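You operate a simulated robot arm through the tools that you are given. There is no shell and no other tool. Be economical: measure what you need, move in short steps, check, and stop when the job is done.

Carry out the task below with a simulated robot arm. There is one attempt and no reset: what you move stays moved.

TASK
Prime the dispenser into the waste pot, then give the beaker two full strokes.
Fine: one stroke primes it; beaker on the fill seat, stroke stop as it is, outlet back over the pot. Set down upright: beaker. Where these are worked on the way, their far stop is far enough and under half their travel is too little: outlet.

It is judged by the outcome, as a careful person would: the job done as asked, and still so three seconds after it is handed in. It fails if anything else is knocked over, pushed out of place, dropped, spilled or broken.

THE ROBOT
A 7-joint arm with a two-finger parallel gripper, fixed in place. Base frame: the origin is at the foot of the arm, x ahead of it, y to its left, z up; the work surface is at about z = 0.74. Units: m, rad, N and s.
With the tool pointing down near the work surface it reaches from about 0.32 to 0.78 m from the base axis. Its first joint turns from -2.897 to 2.897 rad. Payload 3.91 kg.
The tool frame sits at the grasp point between the pads (the TCP): z along the fingers, y along the line on which they close. The tips reach 0.03 m beyond it. The gripper opens to 0.11 m. The fingers are 0.02 m wide and 0.01 m thick; the gripper's body (0.048 by 0.112 m) begins 0.055 m behind the TCP.
Orientation is that of the tool frame in the base frame, as [roll, pitch, yaw] about the fixed x, y, z axes, in that order (R = Rz(yaw) Ry(pitch) Rx(roll)). With the fingers straight down and closing along the base's y, the tool's x points along the base's -x, its y along +y and its z along -z.

THE INTERFACE
- The arm moves only by the tool jog_arm. Its argument "increments" is one flat list of numbers, 6 for each row, row after row: the shift along the base's x, y, z in units of 30 mm (1.0 is 30 mm), then the turn, a rotation vector about the base's x, y, z in units of 6 degrees (1.0 is 6 degrees). In form: [tx, ty, tz, rx, ry, rz, tx, ty, tz, rx, ry, rz, ...]. A call has 1 to 12 rows; each row shifts and turns the commanded pose from where the row before left it. "gripper" is the opening, from 0 (shut) to 1 (fully open), set as the call begins (left out, the last holds). A call with a number of a shift or a turn outside -1 to 1 is refused whole. Each row takes 0.2 s and may step no farther than 0.05 m and 0.15 rad from the row before; otherwise, or with a gripper value out of range, the whole call is refused. A pose out of reach is approached as far as the arm can. The call stops where the force on the tool passes 50 N (or 10 N more than at its start, if that is more) or the arm is blocked; 0.2 s more then pass. Each finger travels about 0.153 m/s and halts on what it meets, pressing with about 24 N; the grip force reading is that of the motor and also rises with nothing between the fingers. The clock runs only during rows and for 0.2 s after the last one: add rows that do not move to give the fingers time. It gives the time, the measured TCP pose, the force on the tool (base axes), the opening and the grip force at its end, in the units of the frame above (readings bear some noise), with the torque about the TCP (base axes, N m) and any sound that the robot's microphone picked up, and new pictures: "pictures" is both (left out), scene, wrist or none.
- Cameras (640 x 400 px; columns grow to the right, rows downward): "scene" is fixed at [0.2182, -0.5024, 1.6404]; the picture's right is [0.97, -0.23, 0.00], its down [-0.13, -0.54, -0.83] and it looks along [0.19, 0.81, -0.56] (base axes); focal length 347 px, centre (320, 200). "wrist" rides on the gripper at [0.077, 0.007, -0.114] in the tool frame; the picture's right is [-0.09, 1.00, 0.00], its down [-0.80, -0.07, -0.59] and it looks along [-0.59, -0.05, 0.80] (tool axes); focal length 270 px, centre (320, 200). There is no depth. A picture from a camera that has moved, and an enlarged one, comes with that camera's place and axes in the base frame and with its lens.
- lift_body(by): slides the trunk up (or, below 0, down) by that many m; the arm rides with it, the base frame stays. It gives what a move gives, with no picture.
- close_up(camera, box): a new picture of the part [left, top, right, bottom] of that camera's present view, enlarged. The clock stands still meanwhile.
- close_job(): hands the job in; it is judged then, once.

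Work in short steps. Places have to be worked out from the pictures, the camera data and where the tool is seen: move nearer, look again, correct. Check each grasp and each placing, and mend what went wrong. You have 120 turns and 200 pictures in all, those below and enlarged ones among them. Open the gripper and draw the arm clear of the work before you hand the job in, unless the task says otherwise; then end with one line.

The tools are called after "Call:" as name(argument=value, ...) on one line, values as JSON. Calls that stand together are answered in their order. jog_arm: Moves the arm, as the interface text tells. Its arguments: {"type":"object","properties":{"increments":{"type":"array","items":{"type":"number"}},"gripper":{"type":"number"},"pictures":{"type":"string","enum":["both","scene","wrist","none"]}},"required":["increments"]} The other tools are called the same way: lift_body (by) slides the trunk up or down; close_up (camera, box) takes an enlarged picture of a part of a camera's view; close_job () hands the job in.

At the start:

```text
t: 0.0
eef_pos: [0.2923, 0.2897, 1.3407]
ee_rot: [-3.141, 0.0, -3.141]
wrist_force: [-0.5, 0.0, 0.4]
moment: [0.01, 0.03, 0.01]
finger_gap: 0.1103
grip_force: 0.0
trunk travel left (down, up): [-0.575, 0.035]
```

scene: 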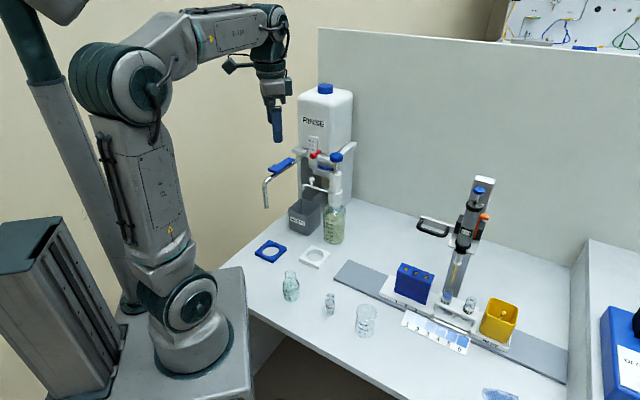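
wrist: 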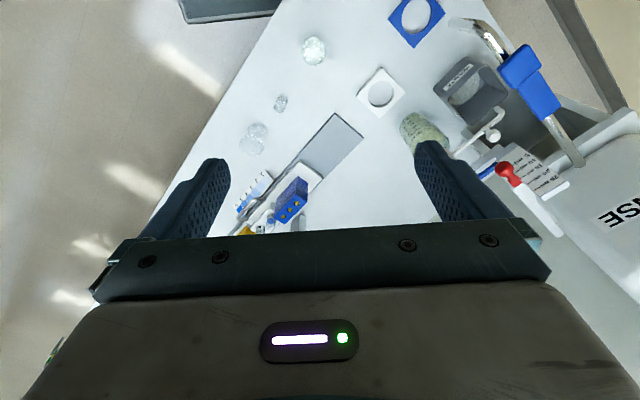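

I start by looking closely at the two stations in the scene view.

Call:
close_up(camera="scene", box=[240, 70, 380, 280])

Call:
close_up(camera="scene", box=[370, 160, 550, 370])

Call:
close_up(camera="scene", box=[250, 230, 410, 350])

```text
1.90 times, centred on (310, 175) of scene
camera zoom: at [0.2182, -0.5024, 1.6404], right [0.97, -0.23, 0.0], down [-0.13, -0.54, -0.83], along [0.19, 0.81, -0.56], focal length 662 px, centre (339, 248)
```

zoom: 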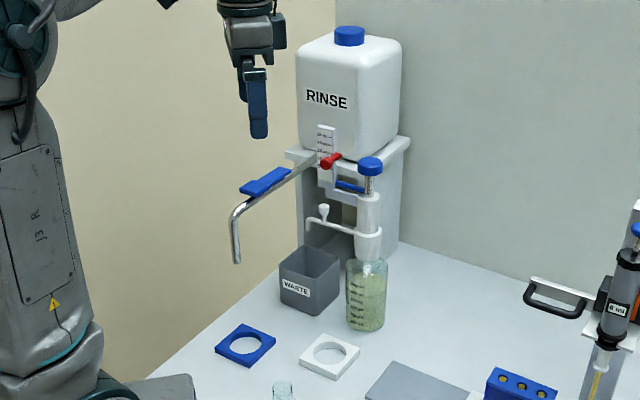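

```text
1.90 times, centred on (460, 265) of scene
camera zoom: at [0.2182, -0.5024, 1.6404], right [0.97, -0.23, 0.0], down [-0.13, -0.54, -0.83], along [0.19, 0.81, -0.56], focal length 662 px, centre (53, 76)
```

zoom: 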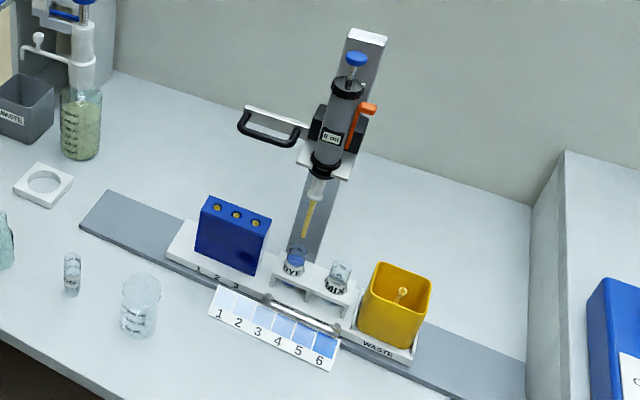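

```text
3.33 times, centred on (330, 290) of scene
camera zoom: at [0.2182, -0.5024, 1.6404], right [0.97, -0.23, 0.0], down [-0.13, -0.54, -0.83], along [0.19, 0.81, -0.56], focal length 1158 px, centre (287, -100)
```

zoom: 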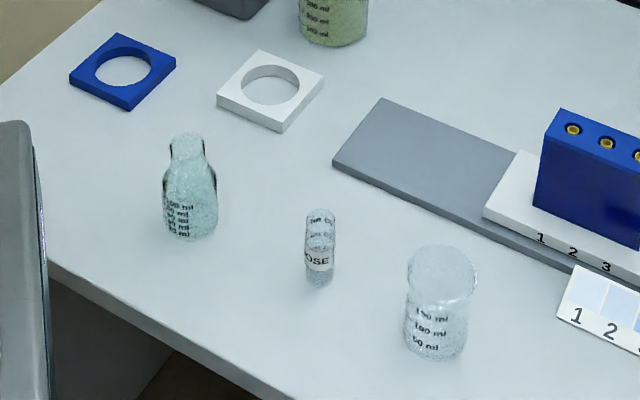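

The dispenser sits on the green bottle, with its outlet over the grey pot and the white ring as the likely fill seat. I take closer pictures of the pump mechanism and the beaker.

Call:
close_up(camera="scene", box=[290, 140, 370, 190])

Call:
close_up(camera="scene", box=[280, 180, 376, 240])

Call:
close_up(camera="wrist", box=[380, 0, 640, 220])

```text
8.00 times, centred on (330, 165) of scene
camera zoom: at [0.2182, -0.5024, 1.6404], right [0.97, -0.23, 0.0], down [-0.13, -0.54, -0.83], along [0.19, 0.81, -0.56], focal length 2779 px, centre (240, 480)
```

zoom: 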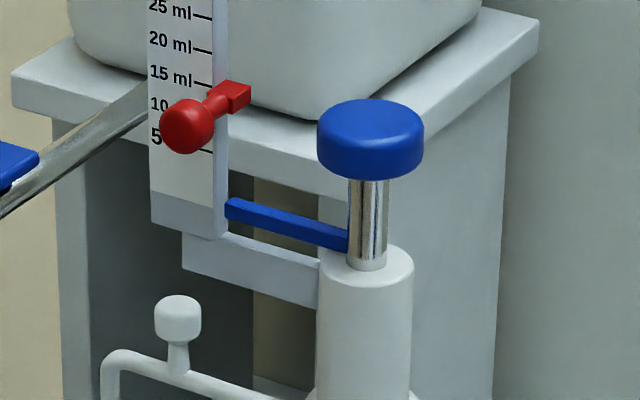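

```text
6.67 times, centred on (328, 210) of scene
camera zoom: at [0.2182, -0.5024, 1.6404], right [0.97, -0.23, 0.0], down [-0.13, -0.54, -0.83], along [0.19, 0.81, -0.56], focal length 2316 px, centre (267, 133)
```

zoom: 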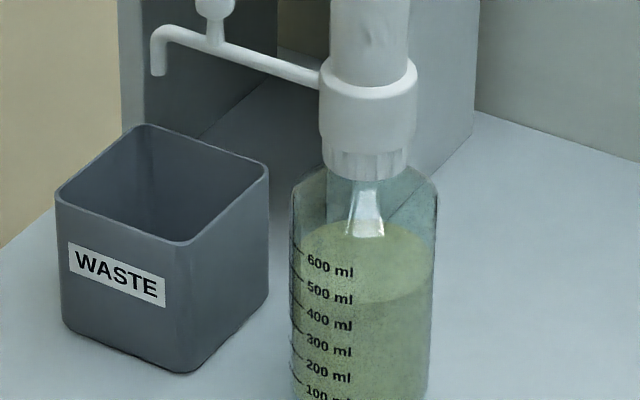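

```text
1.82 times, centred on (510, 110) of wrist
camera zoom: at [0.2144, 0.2971, 1.4559], right [0.09, 1.0, 0.0], down [0.8, -0.07, 0.59], along [0.59, -0.05, -0.8], focal length 491 px, centre (-26, 364)
```

zoom: 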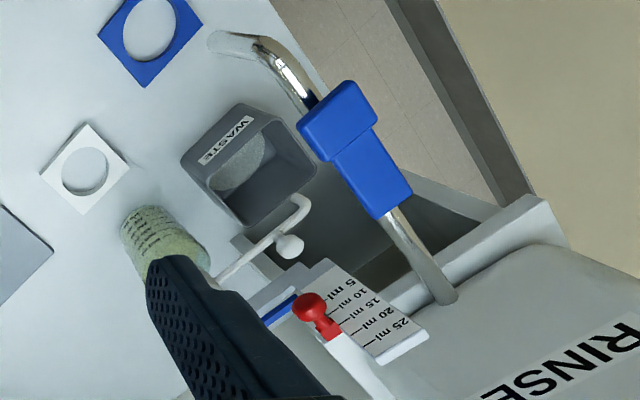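

The pump knob looks to be near (0.52, 0.535, 1.09), the outlet knob near (0.45, 0.61, 0.97), the seat near (0.416, 0.43), and the red stop holds the pointer at about 8 ml. I move to a viewing position over the dispenser.

Call:
jog_arm(increments=[0.33, 0.8, -0.2, 0, 0, 0, 0.33, 0.8, -0.2, 0, 0, 0, 0.33, 0.8, -0.2, 0, 0, 0, 0.33, 0.8, -0.2, 0, 0, 0, 0.33, 0.8, -0.2, 0, 0, 0, 0.33, 0.8, -0.2, 0, 0, 0, 0.33, 0.8, -0.2, 0, 0, 0, 0.33, 0.8, -0.2, 0, 0, 0])

```text
t: 1.8
eef_pos: [0.3716, 0.4858, 1.2918]
ee_rot: [-3.141, 0.0, -3.14]
wrist_force: [1.0, 0.4, 0.4]
moment: [0.01, 0.02, 0.02]
finger_gap: 0.1103
grip_force: 0.1
trunk travel left (down, up): [-0.575, 0.035]
camera wrist: at [0.2943, 0.4927, 1.4069], right [0.09, 1.0, 0.0], down [0.8, -0.07, 0.59], along [0.59, -0.05, -0.8], focal length 270 px, centre (320, 200)
```

scene: 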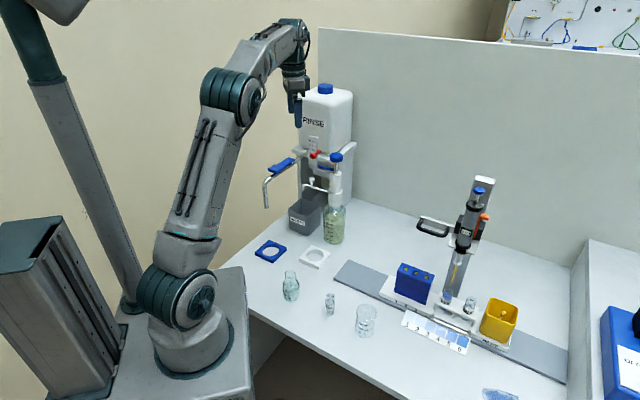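
wrist: 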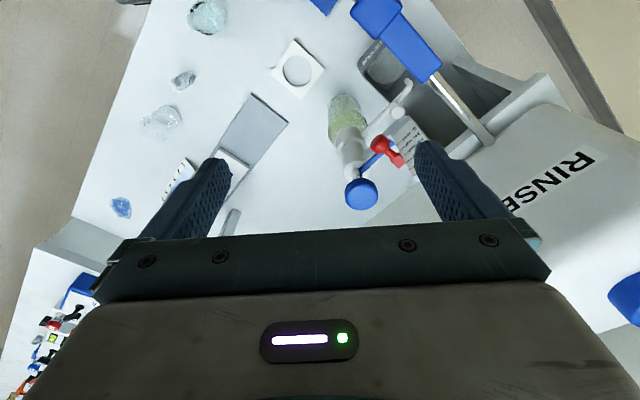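

Call:
close_up(camera="wrist", box=[260, 20, 440, 220])

Call:
close_up(camera="wrist", box=[100, 0, 260, 220])

```text
2.00 times, centred on (350, 120) of wrist
camera zoom: at [0.2943, 0.4927, 1.4069], right [0.09, 1.0, 0.0], down [0.8, -0.07, 0.59], along [0.59, -0.05, -0.8], focal length 541 px, centre (260, 360)
```

zoom: 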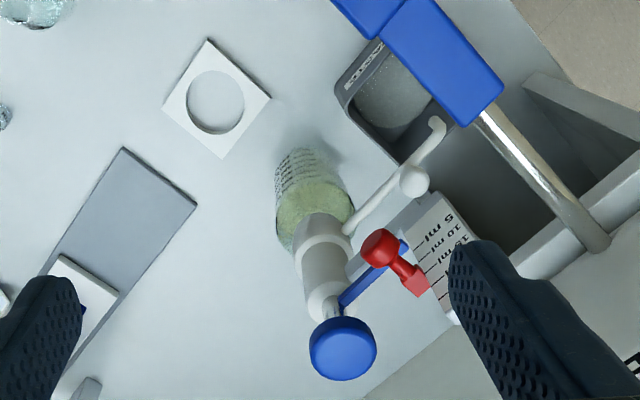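

```text
1.82 times, centred on (180, 110) of wrist
camera zoom: at [0.2943, 0.4927, 1.4069], right [0.09, 1.0, 0.0], down [0.8, -0.07, 0.59], along [0.59, -0.05, -0.8], focal length 491 px, centre (574, 364)
```

zoom: 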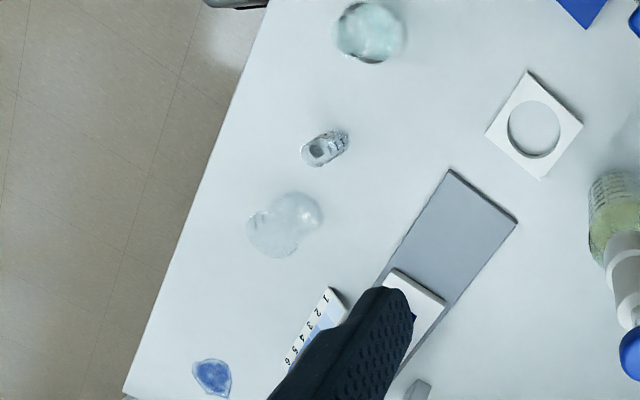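

The pointer and scale lie at about 140° from the pump axis, so I turn the gripper 36° clockwise so the fingers straddle the knob clear of the scale, and move above the knob.

Call:
jog_arm(increments=[0.81, 0.26, -0.4, 0, 0, -1, 0.81, 0.26, -0.4, 0, 0, -1, 0.81, 0.26, -0.4, 0, 0, -1, 0.81, 0.26, -0.4, 0, 0, -1, 0.81, 0.26, -0.4, 0, 0, -1, 0.81, 0.26, -0.4, 0, 0, -1, 0, 0, 0, 0, 0, 0], gripper=0.75)

Call:
close_up(camera="scene", box=[280, 80, 392, 220])

```text
t: 3.4
eef_pos: [0.5003, 0.5082, 1.2135]
ee_rot: [3.141, 0.0, 2.512]
wrist_force: [-0.4, -0.9, 0.1]
moment: [0.02, 0.0, -0.02]
finger_gap: 0.0826
grip_force: 0.1
out of reach, approached as far as the arm can: row 5, 6
trunk travel left (down, up): [-0.575, 0.035]
camera wrist: at [0.4417, 0.5589, 1.3286], right [0.66, 0.75, 0.0], down [0.61, -0.53, 0.59], along [0.45, -0.39, -0.8], focal length 270 px, centre (320, 200)
```

scene: 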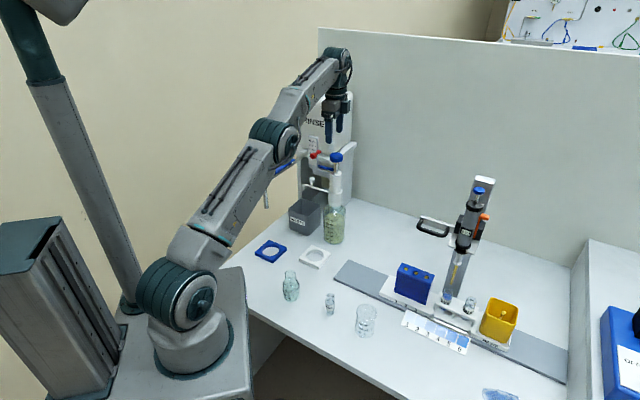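
wrist: 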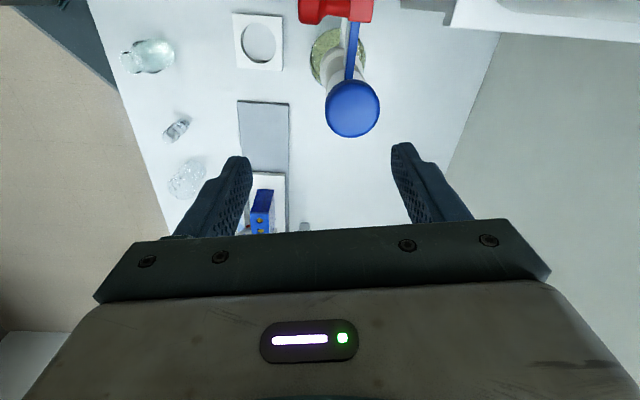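

```text
2.86 times, centred on (336, 150) of scene
camera zoom: at [0.2182, -0.5024, 1.6404], right [0.97, -0.23, 0.0], down [-0.13, -0.54, -0.83], along [0.19, 0.81, -0.56], focal length 992 px, centre (274, 343)
```

zoom: 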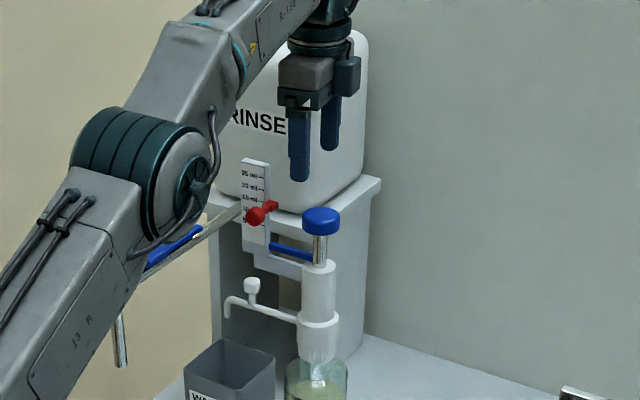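

The knob works out at (0.519, 0.531) again. The target was a bit out of reach at that height, so I go lower and check the pose.

Call:
jog_arm(increments=[0, 0, -0.6, 0, 0, 0, 0, 0, -0.6, 0, 0, 0, 0, 0, -0.5, 0, 0, 0])

```text
t: 4.2
eef_pos: [0.5002, 0.5082, 1.162]
ee_rot: [3.141, 0.001, 2.512]
wrist_force: [0.4, -0.8, -0.3]
moment: [0.01, -0.01, 0.03]
finger_gap: 0.0825
grip_force: 0.1
trunk travel left (down, up): [-0.575, 0.035]
camera wrist: at [0.4416, 0.5583, 1.277], right [0.66, 0.75, 0.0], down [0.61, -0.53, 0.59], along [0.45, -0.39, -0.8], focal length 270 px, centre (320, 200)
```

scene: 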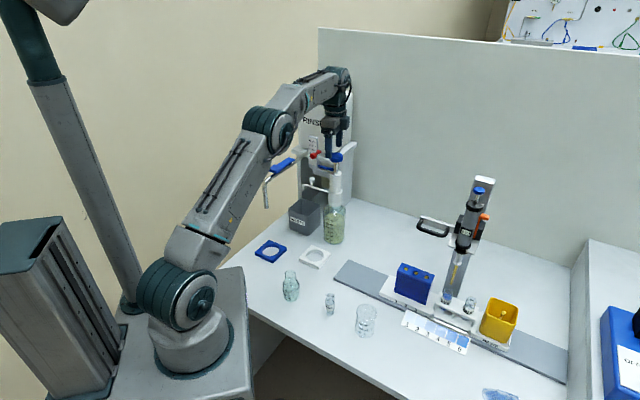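
wrist: 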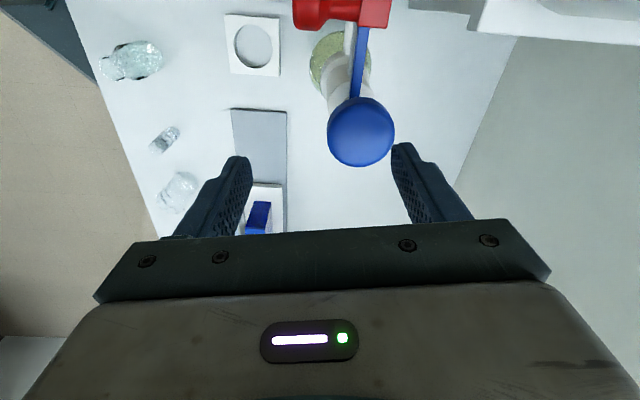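

Call:
jog_arm(increments=[0.63, 0.76, 0, 0, 0, 0, 0, 0, 0, 0, 0, 0])

```text
t: 4.8
eef_pos: [0.516, 0.5232, 1.1641]
ee_rot: [3.138, 0.0, 2.515]
wrist_force: [0.3, -0.2, -0.1]
moment: [0.04, -0.02, -0.01]
finger_gap: 0.0824
grip_force: 0.1
out of reach, approached as far as the arm can: row 1
trunk travel left (down, up): [-0.575, 0.035]
camera wrist: at [0.4563, 0.5732, 1.2797], right [0.66, 0.75, 0.0], down [0.61, -0.53, 0.59], along [0.45, -0.39, -0.8], focal length 270 px, centre (320, 200)
```

scene: 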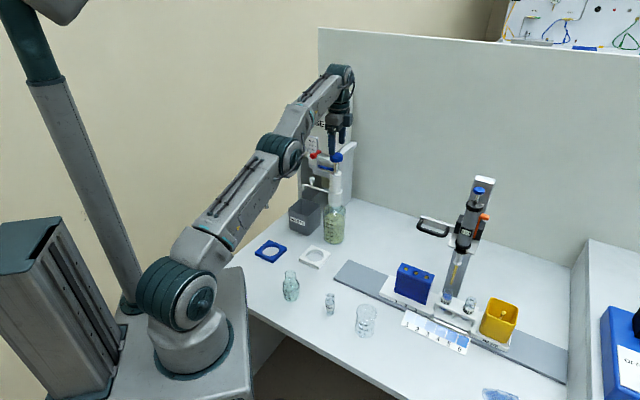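
wrist: 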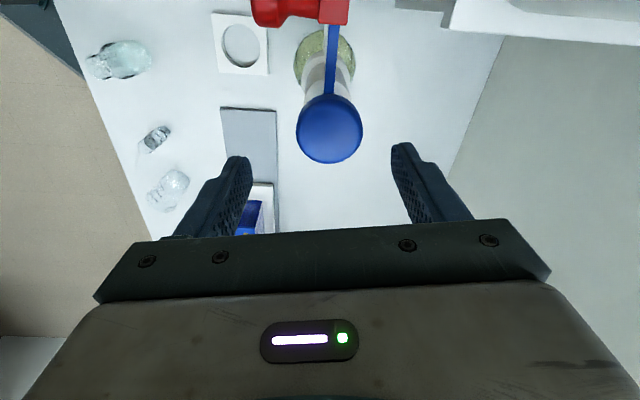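

At this height the arm is at its reach limit; raising the trunk gives margin for the pull stroke.

Call:
lift_body(by=0.034)

Call:
jog_arm(increments=[0, 0, -0.8, 0, 0, 0, 0.1, 0.27, -0.5, 0, 0, 0, 0, 0, 0, 0, 0, 0])

Call:
close_up(camera="scene", box=[300, 110, 380, 190])

```text
t: 5.6
eef_pos: [0.5146, 0.524, 1.1978]
ee_rot: [3.142, -0.001, 2.513]
wrist_force: [-0.5, 0.3, -0.4]
moment: [0.01, 0.0, -0.04]
finger_gap: 0.0826
grip_force: 0.1
trunk travel left (down, up): [-0.609, 0.001]
```

```text
t: 6.4
eef_pos: [0.5175, 0.5321, 1.1593]
ee_rot: [-3.141, 0.001, 2.513]
wrist_force: [0.6, 0.1, 0.1]
moment: [0.0, -0.03, 0.04]
finger_gap: 0.0826
grip_force: 0.0
trunk travel left (down, up): [-0.609, 0.001]
camera wrist: at [0.4594, 0.5827, 1.2741], right [0.66, 0.75, 0.0], down [0.61, -0.53, 0.59], along [0.45, -0.39, -0.8], focal length 270 px, centre (320, 200)
```

scene: 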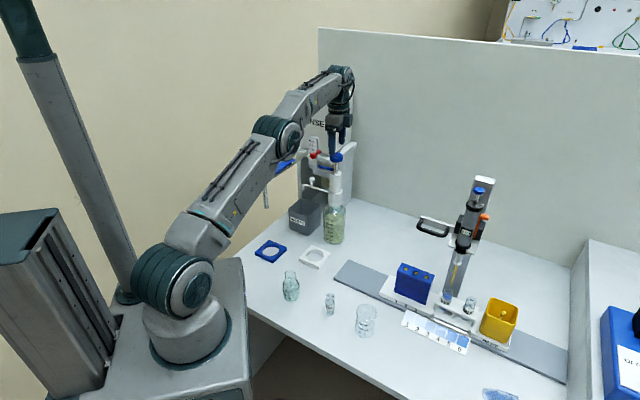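
wrist: 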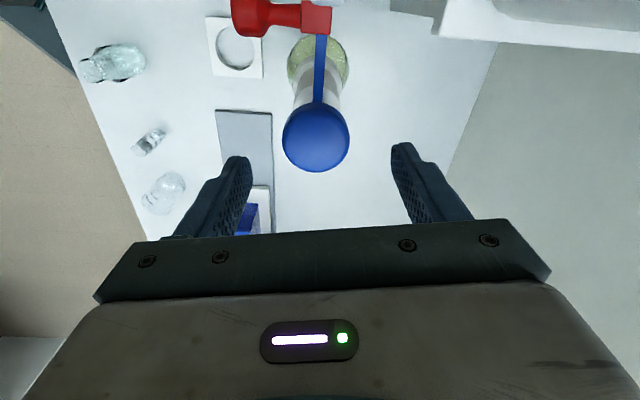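

```text
5.00 times, centred on (340, 150) of scene
camera zoom: at [0.2182, -0.5024, 1.6404], right [0.97, -0.23, 0.0], down [-0.13, -0.54, -0.83], along [0.19, 0.81, -0.56], focal length 1737 px, centre (220, 450)
```

zoom: 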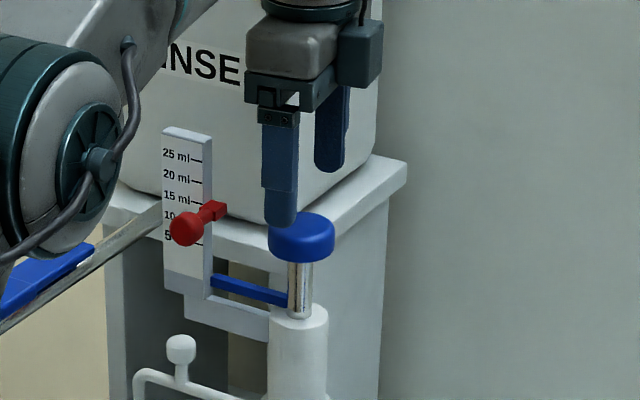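

Fingers straddle the knob in plan; I descend to grip height (TCP ≈ 1.094), still open.

Call:
jog_arm(increments=[0.07, -0.1, -0.7, 0, 0, 0, 0, 0, -0.7, 0, 0, 0, 0, 0, -0.75, 0, 0, 0])

Call:
close_up(camera="scene", box=[300, 110, 380, 190])

```text
t: 7.2
eef_pos: [0.5221, 0.5301, 1.0947]
ee_rot: [-3.141, 0.001, 2.513]
wrist_force: [0.3, -0.2, 0.7]
moment: [0.02, 0.02, 0.01]
finger_gap: 0.0824
grip_force: 0.1
trunk travel left (down, up): [-0.609, 0.001]
camera wrist: at [0.4629, 0.5801, 1.2088], right [0.66, 0.75, 0.0], down [0.61, -0.53, 0.59], along [0.45, -0.39, -0.8], focal length 270 px, centre (320, 200)
```

scene: 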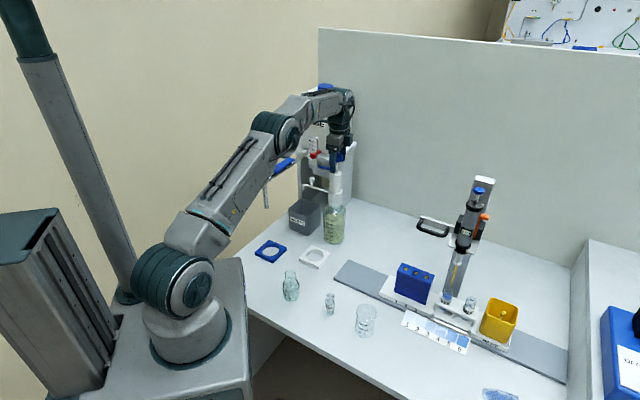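
wrist: 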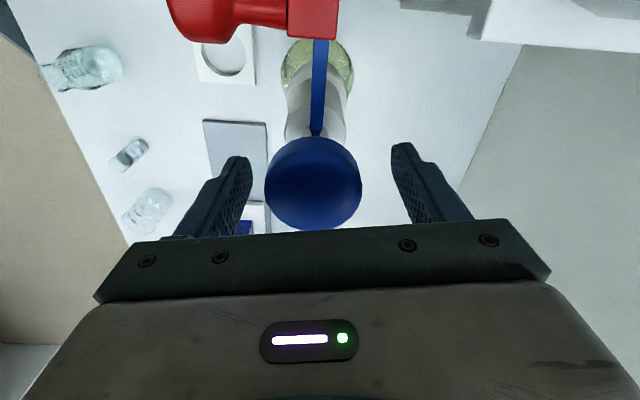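

```text
5.00 times, centred on (340, 150) of scene
camera zoom: at [0.2182, -0.5024, 1.6404], right [0.97, -0.23, 0.0], down [-0.13, -0.54, -0.83], along [0.19, 0.81, -0.56], focal length 1737 px, centre (220, 450)
```

zoom: 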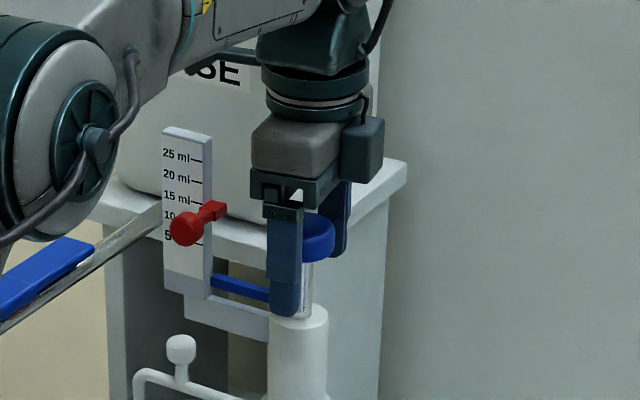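

Fingers are around the knob. A small centring shift, then I close on it.

Call:
jog_arm(increments=[-0.12, 0.02, 0, 0, 0, 0], pictures="none")

Call:
jog_arm(increments=[0, 0, 0, 0, 0, 0, 0, 0, 0, 0, 0, 0], gripper=0.3, pictures="wrist")

```text
t: 7.6
eef_pos: [0.5179, 0.5293, 1.0939]
ee_rot: [-3.141, -0.001, 2.513]
wrist_force: [-0.1, -0.5, -0.2]
moment: [-0.01, 0.03, 0.02]
finger_gap: 0.0828
grip_force: 0.1
trunk travel left (down, up): [-0.609, 0.001]
```

```text
t: 8.2
eef_pos: [0.5173, 0.5291, 1.0945]
ee_rot: [3.14, 0.003, 2.513]
wrist_force: [-2.0, -2.6, -0.9]
moment: [-0.09, 0.04, -0.04]
finger_gap: 0.0448
grip_force: 44.8
trunk travel left (down, up): [-0.609, 0.001]
camera wrist: at [0.4587, 0.5801, 1.2094], right [0.66, 0.75, 0.0], down [0.61, -0.53, 0.59], along [0.45, -0.39, -0.8], focal length 270 px, centre (320, 200)
```

wrist: 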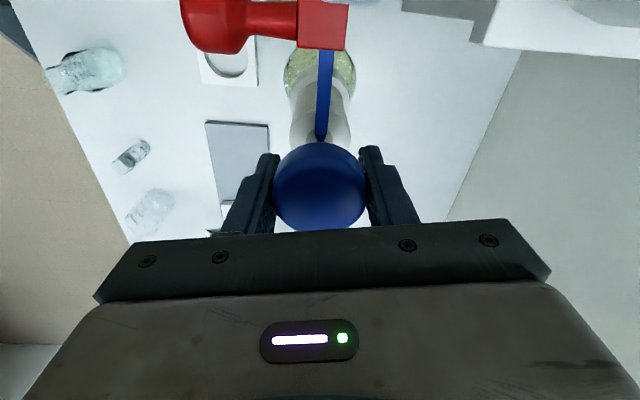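

The knob is gripped (gap 0.0448). I pull up gently by about 30 mm, watching the force.

Call:
jog_arm(increments=[0, 0, 0.2, 0, 0, 0, 0, 0, 0.2, 0, 0, 0, 0, 0, 0.2, 0, 0, 0, 0, 0, 0.2, 0, 0, 0, 0, 0, 0.2, 0, 0, 0], pictures="wrist")

Call:
close_up(camera="scene", box=[300, 110, 380, 190])

```text
t: 9.4
eef_pos: [0.5179, 0.5302, 1.1245]
ee_rot: [3.141, 0.0, 2.514]
wrist_force: [-1.6, -1.2, -2.2]
moment: [-0.07, 0.01, -0.25]
finger_gap: 0.0452
grip_force: 45.1
trunk travel left (down, up): [-0.609, 0.001]
camera wrist: at [0.4586, 0.58, 1.2396], right [0.66, 0.75, 0.0], down [0.61, -0.53, 0.59], along [0.45, -0.39, -0.8], focal length 270 px, centre (320, 200)
```

wrist: 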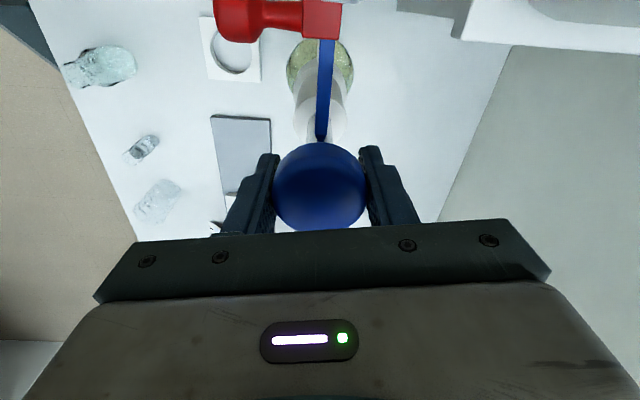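

```text
5.00 times, centred on (340, 150) of scene
camera zoom: at [0.2182, -0.5024, 1.6404], right [0.97, -0.23, 0.0], down [-0.13, -0.54, -0.83], along [0.19, 0.81, -0.56], focal length 1737 px, centre (220, 450)
```

zoom: 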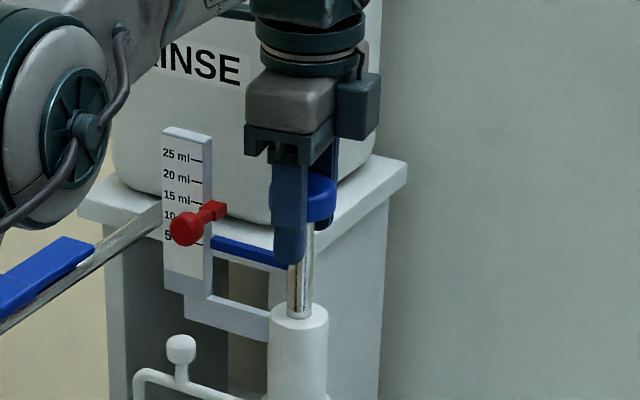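

Pointer is roughly 12 mm below the red stop. I continue in fine steps until the stop is felt.

Call:
jog_arm(increments=[0, 0, 0.1, 0, 0, 0, 0, 0, 0.1, 0, 0, 0, 0, 0, 0.1, 0, 0, 0], pictures="none")

Call:
close_up(camera="scene", box=[310, 130, 360, 180])

```text
t: 10.2
eef_pos: [0.5169, 0.5297, 1.1339]
ee_rot: [-3.141, 0.001, 2.514]
wrist_force: [-1.3, -1.5, -1.8]
moment: [0.04, 0.03, -0.09]
finger_gap: 0.0451
grip_force: 45.1
trunk travel left (down, up): [-0.609, 0.001]
```

```text
8.00 times, centred on (335, 155) of scene
camera zoom: at [0.2182, -0.5024, 1.6404], right [0.97, -0.23, 0.0], down [-0.13, -0.54, -0.83], along [0.19, 0.81, -0.56], focal length 2779 px, centre (200, 560)
```

zoom: 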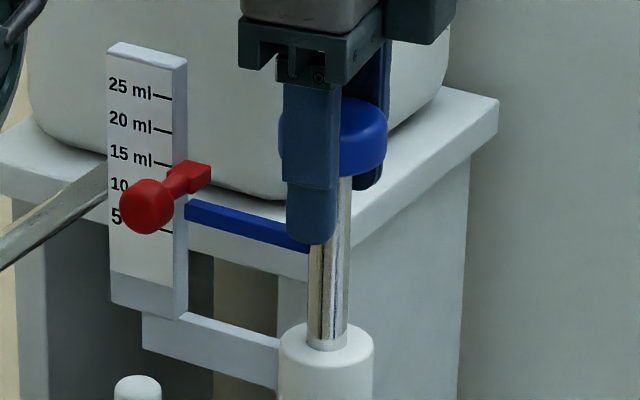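

Call:
jog_arm(increments=[0, 0, 0.07, 0, 0, 0, 0, 0, 0.07, 0, 0, 0, 0, 0, 0, 0, 0, 0], pictures="none")

Call:
close_up(camera="scene", box=[310, 130, 360, 180])

```text
t: 11.0
eef_pos: [0.5181, 0.5289, 1.1386]
ee_rot: [-3.141, -0.001, 2.514]
wrist_force: [0.9, 0.4, -0.9]
moment: [-0.1, 0.11, 0.06]
finger_gap: 0.0447
grip_force: 44.3
trunk travel left (down, up): [-0.609, 0.001]
```

```text
8.00 times, centred on (335, 155) of scene
camera zoom: at [0.2182, -0.5024, 1.6404], right [0.97, -0.23, 0.0], down [-0.13, -0.54, -0.83], along [0.19, 0.81, -0.56], focal length 2779 px, centre (200, 560)
```

zoom: 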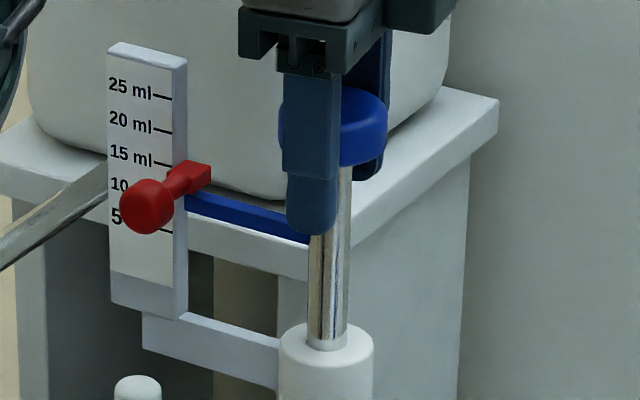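

Call:
jog_arm(increments=[0, 0, 0.05, 0, 0, 0, 0, 0, 0.05, 0, 0, 0, 0, 0, 0, 0, 0, 0], pictures="none")

Call:
close_up(camera="scene", box=[310, 130, 360, 180])

```text
t: 11.8
eef_pos: [0.5177, 0.5282, 1.1402]
ee_rot: [3.14, -0.001, 2.514]
wrist_force: [1.1, 0.8, -1.8]
moment: [0.07, -0.03, 0.13]
finger_gap: 0.0446
grip_force: 45.1
trunk travel left (down, up): [-0.609, 0.001]
```

```text
8.00 times, centred on (335, 155) of scene
camera zoom: at [0.2182, -0.5024, 1.6404], right [0.97, -0.23, 0.0], down [-0.13, -0.54, -0.83], along [0.19, 0.81, -0.56], focal length 2779 px, centre (200, 560)
```

zoom: 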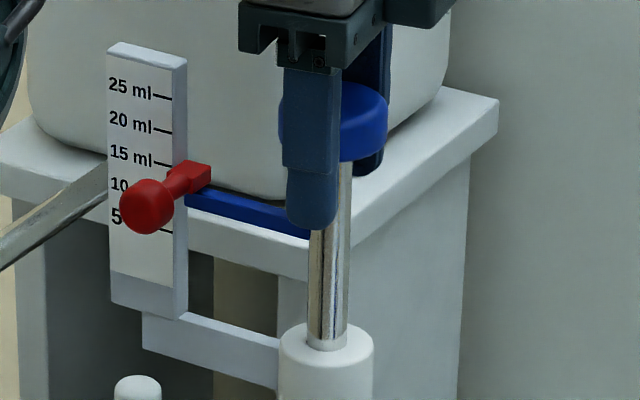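

Call:
jog_arm(increments=[0, 0, 0.05, 0, 0, 0, 0, 0, 0.05, 0, 0, 0, 0, 0, 0, 0, 0, 0], pictures="none")

Call:
close_up(camera="scene", box=[310, 130, 360, 180])

```text
t: 12.6
eef_pos: [0.5172, 0.5293, 1.1422]
ee_rot: [-3.139, 0.0, 2.512]
wrist_force: [-1.8, -0.9, -10.2]
moment: [-0.15, -0.37, -0.09]
finger_gap: 0.045
grip_force: 45.1
trunk travel left (down, up): [-0.609, 0.001]
```

```text
8.00 times, centred on (335, 155) of scene
camera zoom: at [0.2182, -0.5024, 1.6404], right [0.97, -0.23, 0.0], down [-0.13, -0.54, -0.83], along [0.19, 0.81, -0.56], focal length 2779 px, centre (200, 560)
```

zoom: 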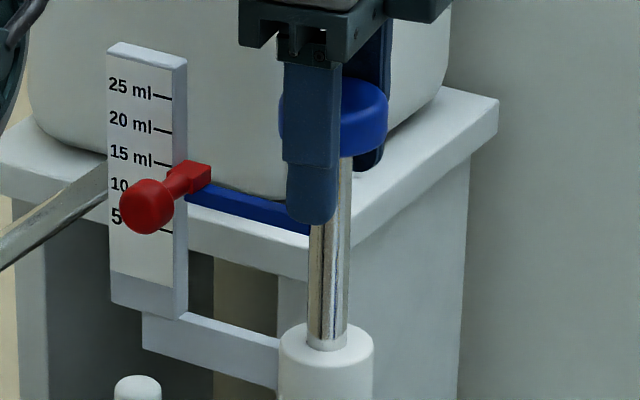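

Downward pull of 10 N and the pointer against the stop: full upstroke. Now I push down smoothly, ending in fine steps.

Call:
jog_arm(increments=[0, 0, -0.2, 0, 0, 0, 0, 0, -0.2, 0, 0, 0, 0, 0, -0.2, 0, 0, 0, 0, 0, -0.2, 0, 0, 0, 0, 0, -0.2, 0, 0, 0, 0, 0, -0.2, 0, 0, 0, 0, 0, -0.2, 0, 0, 0, 0, 0, -0.1, 0, 0, 0, 0, 0, -0.06, 0, 0, 0, 0, 0, 0, 0, 0, 0])

Call:
close_up(camera="scene", box=[285, 150, 365, 240])

```text
t: 14.8
eef_pos: [0.5182, 0.53, 1.0964]
ee_rot: [-3.141, 0.0, 2.515]
wrist_force: [3.9, 0.9, 0.1]
moment: [-0.01, -0.12, 0.06]
finger_gap: 0.0451
grip_force: 44.9
trunk travel left (down, up): [-0.609, 0.001]
camera wrist: at [0.4586, 0.5801, 1.2116], right [0.66, 0.75, 0.0], down [0.61, -0.53, 0.59], along [0.45, -0.39, -0.8], focal length 270 px, centre (320, 200)
```

scene: 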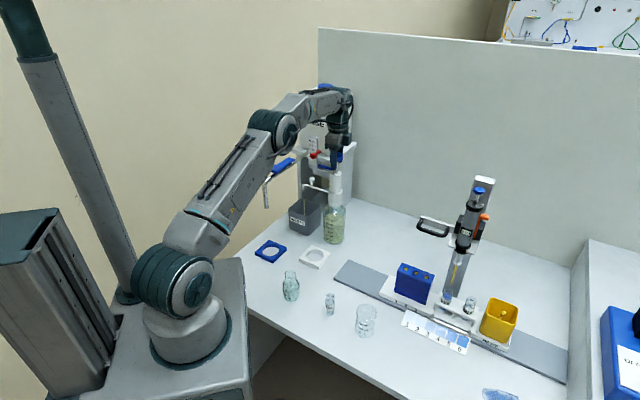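
wrist: 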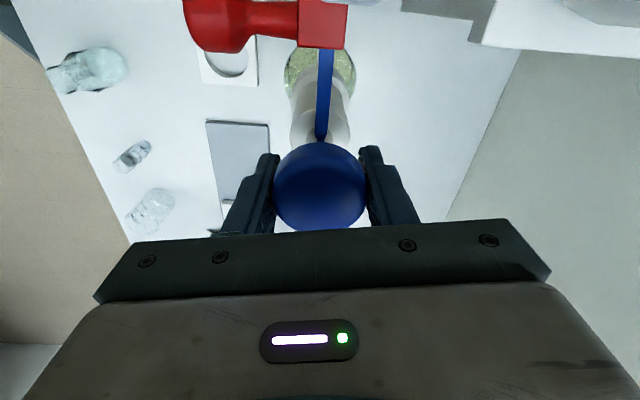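

```text
4.44 times, centred on (325, 195) of scene
camera zoom: at [0.2182, -0.5024, 1.6404], right [0.97, -0.23, 0.0], down [-0.13, -0.54, -0.83], along [0.19, 0.81, -0.56], focal length 1544 px, centre (298, 222)
```

zoom: 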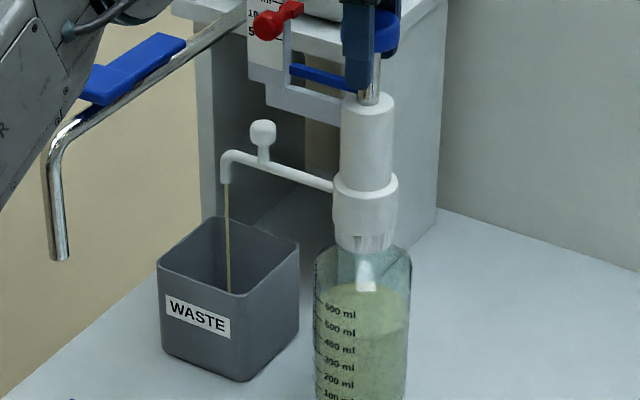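

Liquid is streaming into the pot. I finish the downstroke until the bottom is felt.

Call:
jog_arm(increments=[0, 0, -0.06, 0, 0, 0, 0, 0, -0.05, 0, 0, 0, 0, 0, 0, 0, 0, 0, 0, 0, 0, 0, 0, 0], pictures="none")

Call:
close_up(camera="scene", box=[285, 150, 365, 240])

```text
t: 15.8
eef_pos: [0.5173, 0.5297, 1.0944]
ee_rot: [3.14, 0.0, 2.513]
wrist_force: [7.2, 2.1, 10.7]
moment: [-0.27, 0.23, -0.07]
finger_gap: 0.0449
grip_force: 45.0
trunk travel left (down, up): [-0.609, 0.001]
```

```text
4.44 times, centred on (325, 195) of scene
camera zoom: at [0.2182, -0.5024, 1.6404], right [0.97, -0.23, 0.0], down [-0.13, -0.54, -0.83], along [0.19, 0.81, -0.56], focal length 1544 px, centre (298, 222)
```

zoom: 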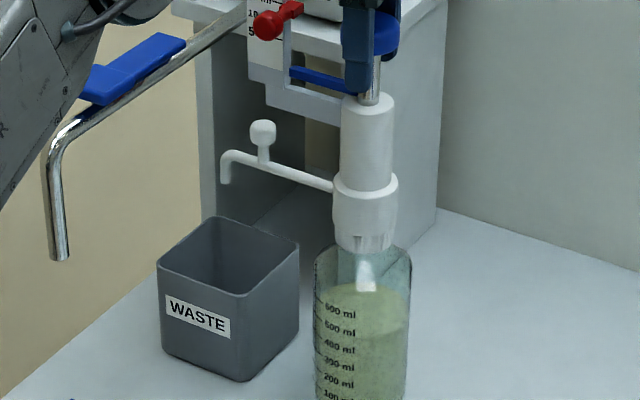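

Prime stroke complete (bottom felt at z 1.094, flow ended). I release and rise clear of the knob.

Call:
jog_arm(increments=[0, 0, 0, 0, 0, 0, 0, 0, 0, 0, 0, 0, 0, 0, 0.7, 0, 0, 0, 0, 0, 0.7, 0, 0, 0, 0, 0, 0.7, 0, 0, 0], gripper=0.75)

```text
t: 17.0
eef_pos: [0.5161, 0.5289, 1.1554]
ee_rot: [3.14, 0.001, 2.513]
wrist_force: [0.0, -0.1, 0.4]
moment: [-0.01, 0.01, 0.0]
finger_gap: 0.0827
grip_force: 0.0
trunk travel left (down, up): [-0.609, 0.001]
camera wrist: at [0.4579, 0.5808, 1.2712], right [0.66, 0.75, 0.0], down [0.61, -0.53, 0.59], along [0.45, -0.39, -0.8], focal length 270 px, centre (320, 200)
```

scene: 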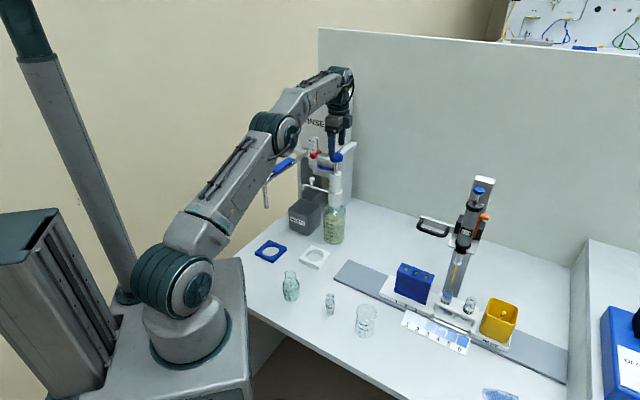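
wrist: 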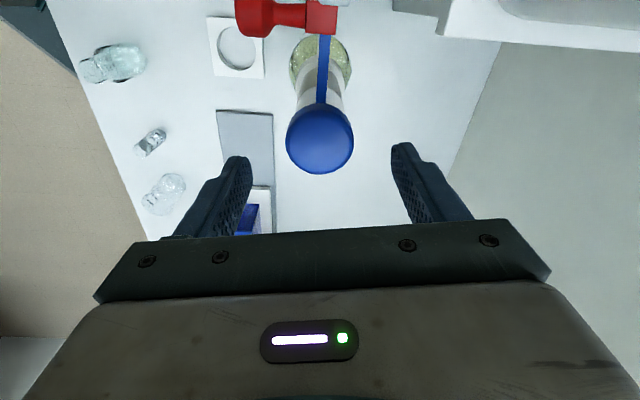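

Next, the beaker. I move back and across to view it from above, turning the gripper back to yaw 180°.

Call:
jog_arm(increments=[-0.3, -1, 0, 0, 0, 0, -0.4, -1, 0, 0, 0, 1, -0.4, -1, 0, 0, 0, 1, -0.4, -1, 0, 0, 0, 1, -0.4, -1, 0, 0, 0, 1, -0.4, -1, 0, 0, 0, 1, -0.4, -1, 0, 0, 0, 1, -0.4, -1, -0.2, 0, 0, 0, -0.4, -1, -0.4, 0, 0, 0, -0.4, -1, -0.4, 0, 0, 0, -0.4, -1, -0.4, 0, 0, 0, -0.4, -1, -0.4, 0, 0, 0], gripper=1, pictures="both")

```text
t: 19.6
eef_pos: [0.3752, 0.1682, 1.1026]
ee_rot: [-3.14, 0.001, -3.141]
wrist_force: [-0.5, -0.3, 0.7]
moment: [0.01, -0.03, -0.03]
finger_gap: 0.1099
grip_force: 0.0
trunk travel left (down, up): [-0.609, 0.001]
camera wrist: at [0.298, 0.1751, 1.2178], right [0.09, 1.0, 0.0], down [0.8, -0.07, 0.59], along [0.59, -0.05, -0.8], focal length 270 px, centre (320, 200)
```

scene: 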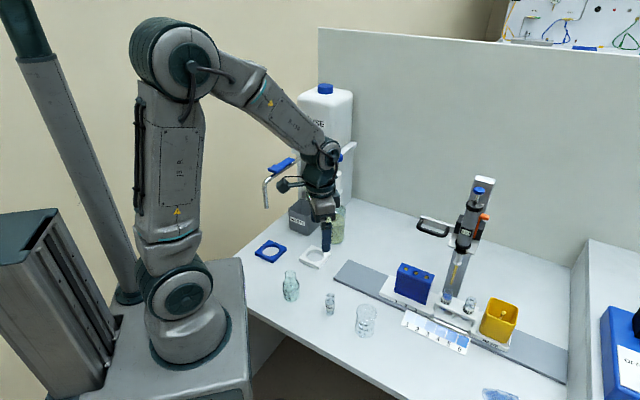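
wrist: 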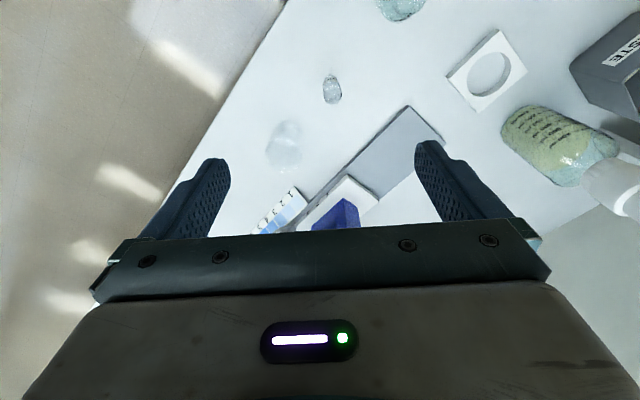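

Call:
close_up(camera="wrist", box=[240, 60, 360, 190])

Call:
close_up(camera="scene", box=[340, 290, 400, 350])

```text
3.08 times, centred on (300, 125) of wrist
camera zoom: at [0.298, 0.1751, 1.2178], right [0.09, 1.0, 0.0], down [0.8, -0.07, 0.59], along [0.59, -0.05, -0.8], focal length 832 px, centre (382, 431)
```

zoom: 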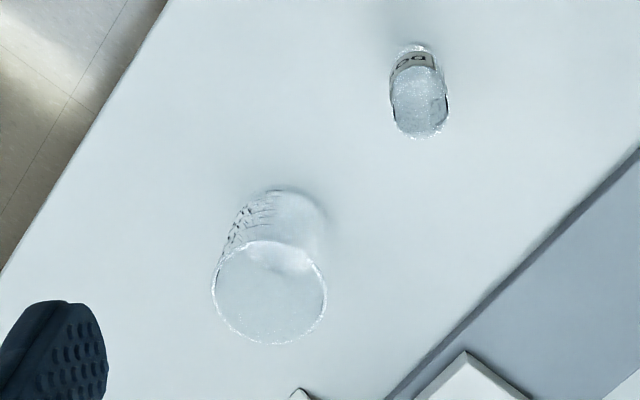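

```text
6.67 times, centred on (370, 320) of scene
camera zoom: at [0.2182, -0.5024, 1.6404], right [0.97, -0.23, 0.0], down [-0.13, -0.54, -0.83], along [0.19, 0.81, -0.56], focal length 2316 px, centre (-13, -600)
```

zoom: 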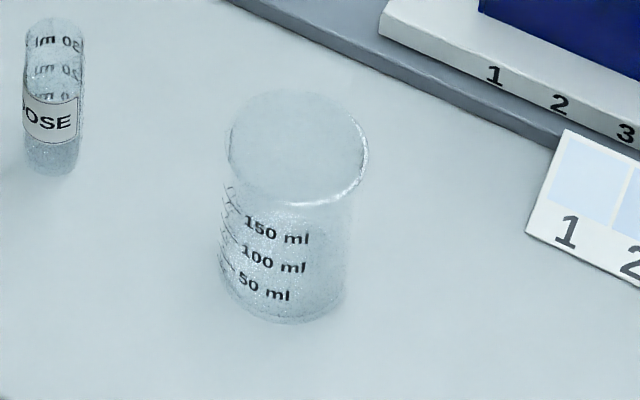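

Rim centre triangulates to (0.494, 0.099, 0.82), diameter ≈ 0.06. I move over it with tips just above the rim.

Call:
jog_arm(increments=[0.57, -0.33, -0.95, 0, 0, 0, 0.57, -0.33, -0.95, 0, 0, 0, 0.57, -0.33, -0.95, 0, 0, 0, 0.57, -0.33, -0.95, 0, 0, 0, 0.57, -0.33, -0.95, 0, 0, 0, 0.57, -0.33, -0.95, 0, 0, 0, 0.55, -0.33, -0.95, 0, 0, 0, 0, 0, 0, 0, 0, 0])

Call:
close_up(camera="scene", box=[320, 260, 420, 360])

```text
t: 21.4
eef_pos: [0.4953, 0.098, 0.9038]
ee_rot: [3.141, -0.001, -3.14]
wrist_force: [-0.5, -0.8, -0.2]
moment: [0.02, -0.02, 0.01]
finger_gap: 0.1103
grip_force: 0.1
trunk travel left (down, up): [-0.609, 0.001]
camera wrist: at [0.4167, 0.1041, 1.0194], right [0.09, 1.0, 0.0], down [0.8, -0.07, 0.59], along [0.59, -0.05, -0.8], focal length 270 px, centre (320, 200)
```

scene: 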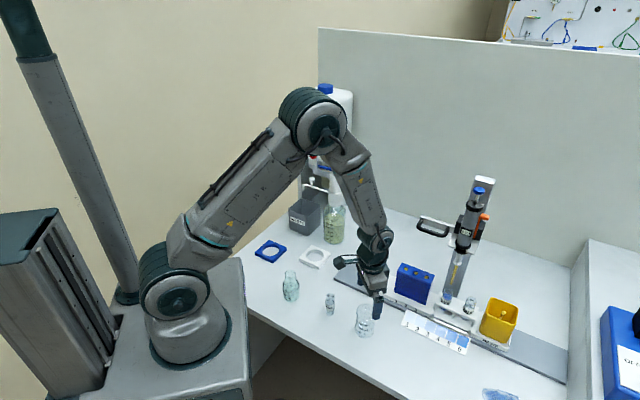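
wrist: 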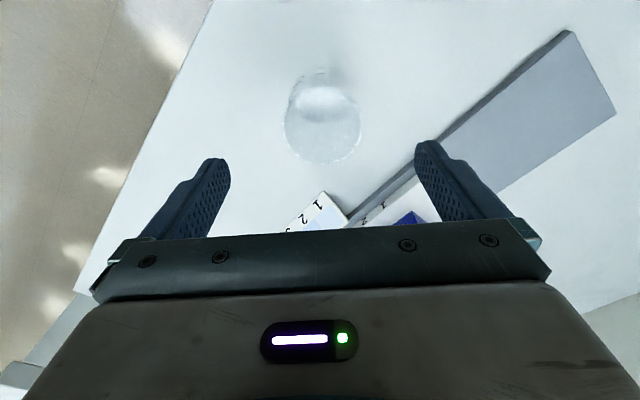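

```text
4.00 times, centred on (370, 310) of scene
camera zoom: at [0.2182, -0.5024, 1.6404], right [0.97, -0.23, 0.0], down [-0.13, -0.54, -0.83], along [0.19, 0.81, -0.56], focal length 1389 px, centre (120, -240)
```

zoom: 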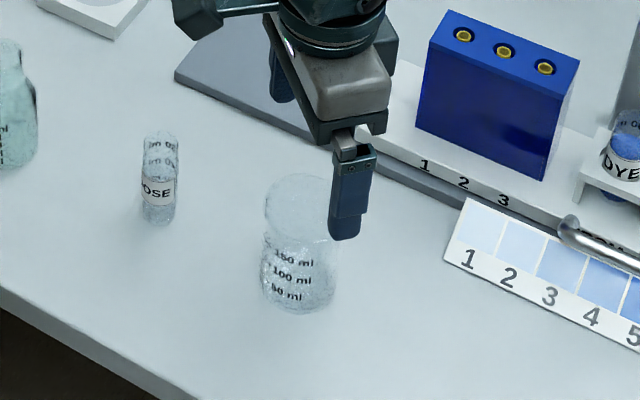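

Aligned with the beaker (0.493, 0.099). I descend to grip height.

Call:
jog_arm(increments=[-0.03, 0, -0.95, 0, 0, 0, -0.03, 0, -0.95, 0, 0, 0, 0, 0, -0.95, 0, 0, 0, 0, 0, -0.9, 0, 0, 0, 0, 0, 0, 0, 0, 0])

Call:
close_up(camera="scene", box=[320, 260, 420, 360])

```text
t: 22.6
eef_pos: [0.4937, 0.1001, 0.7894]
ee_rot: [-3.14, 0.0, -3.141]
wrist_force: [0.0, 0.1, 0.4]
moment: [0.0, -0.01, -0.02]
finger_gap: 0.1098
grip_force: 0.0
trunk travel left (down, up): [-0.609, 0.001]
camera wrist: at [0.4167, 0.1069, 0.9051], right [0.09, 1.0, 0.0], down [0.8, -0.07, 0.59], along [0.59, -0.05, -0.8], focal length 270 px, centre (320, 200)
```

scene: 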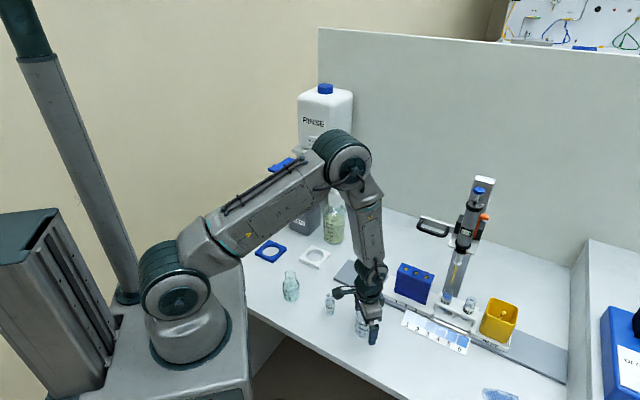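
wrist: 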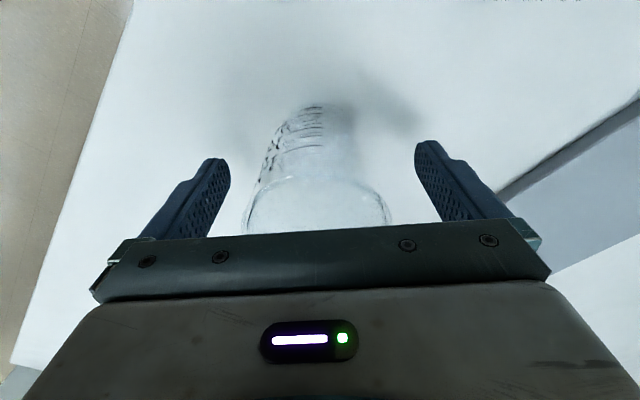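

```text
4.00 times, centred on (370, 310) of scene
camera zoom: at [0.2182, -0.5024, 1.6404], right [0.97, -0.23, 0.0], down [-0.13, -0.54, -0.83], along [0.19, 0.81, -0.56], focal length 1389 px, centre (120, -240)
```

zoom: 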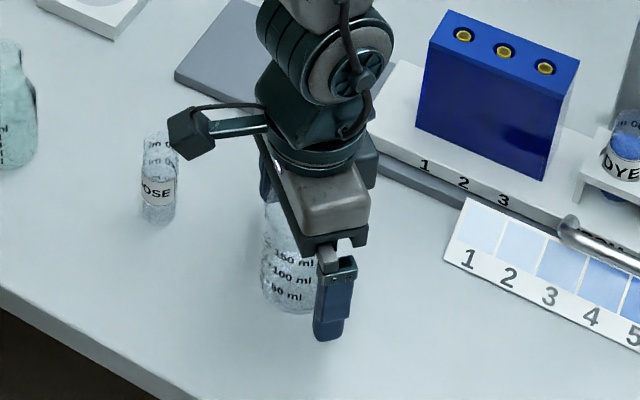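

Centred. I close gently onto the beaker.

Call:
jog_arm(increments=[0, 0, 0, 0, 0, 0, 0, 0, 0, 0, 0, 0, 0, 0, 0, 0, 0, 0], gripper=0.45, pictures="wrist")

```text
t: 23.4
eef_pos: [0.4946, 0.1004, 0.7898]
ee_rot: [3.14, 0.0, -3.141]
wrist_force: [0.1, 0.4, -0.7]
moment: [0.01, 0.03, -0.05]
finger_gap: 0.0589
grip_force: 24.3
trunk travel left (down, up): [-0.609, 0.001]
camera wrist: at [0.4167, 0.1069, 0.9053], right [0.09, 1.0, 0.0], down [0.8, -0.07, 0.59], along [0.59, -0.05, -0.8], focal length 270 px, centre (320, 200)
```

wrist: 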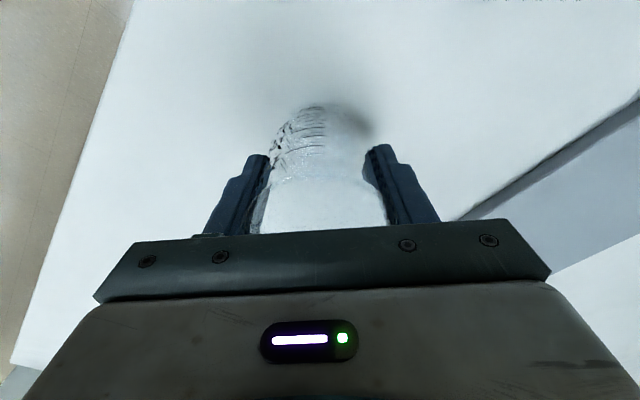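

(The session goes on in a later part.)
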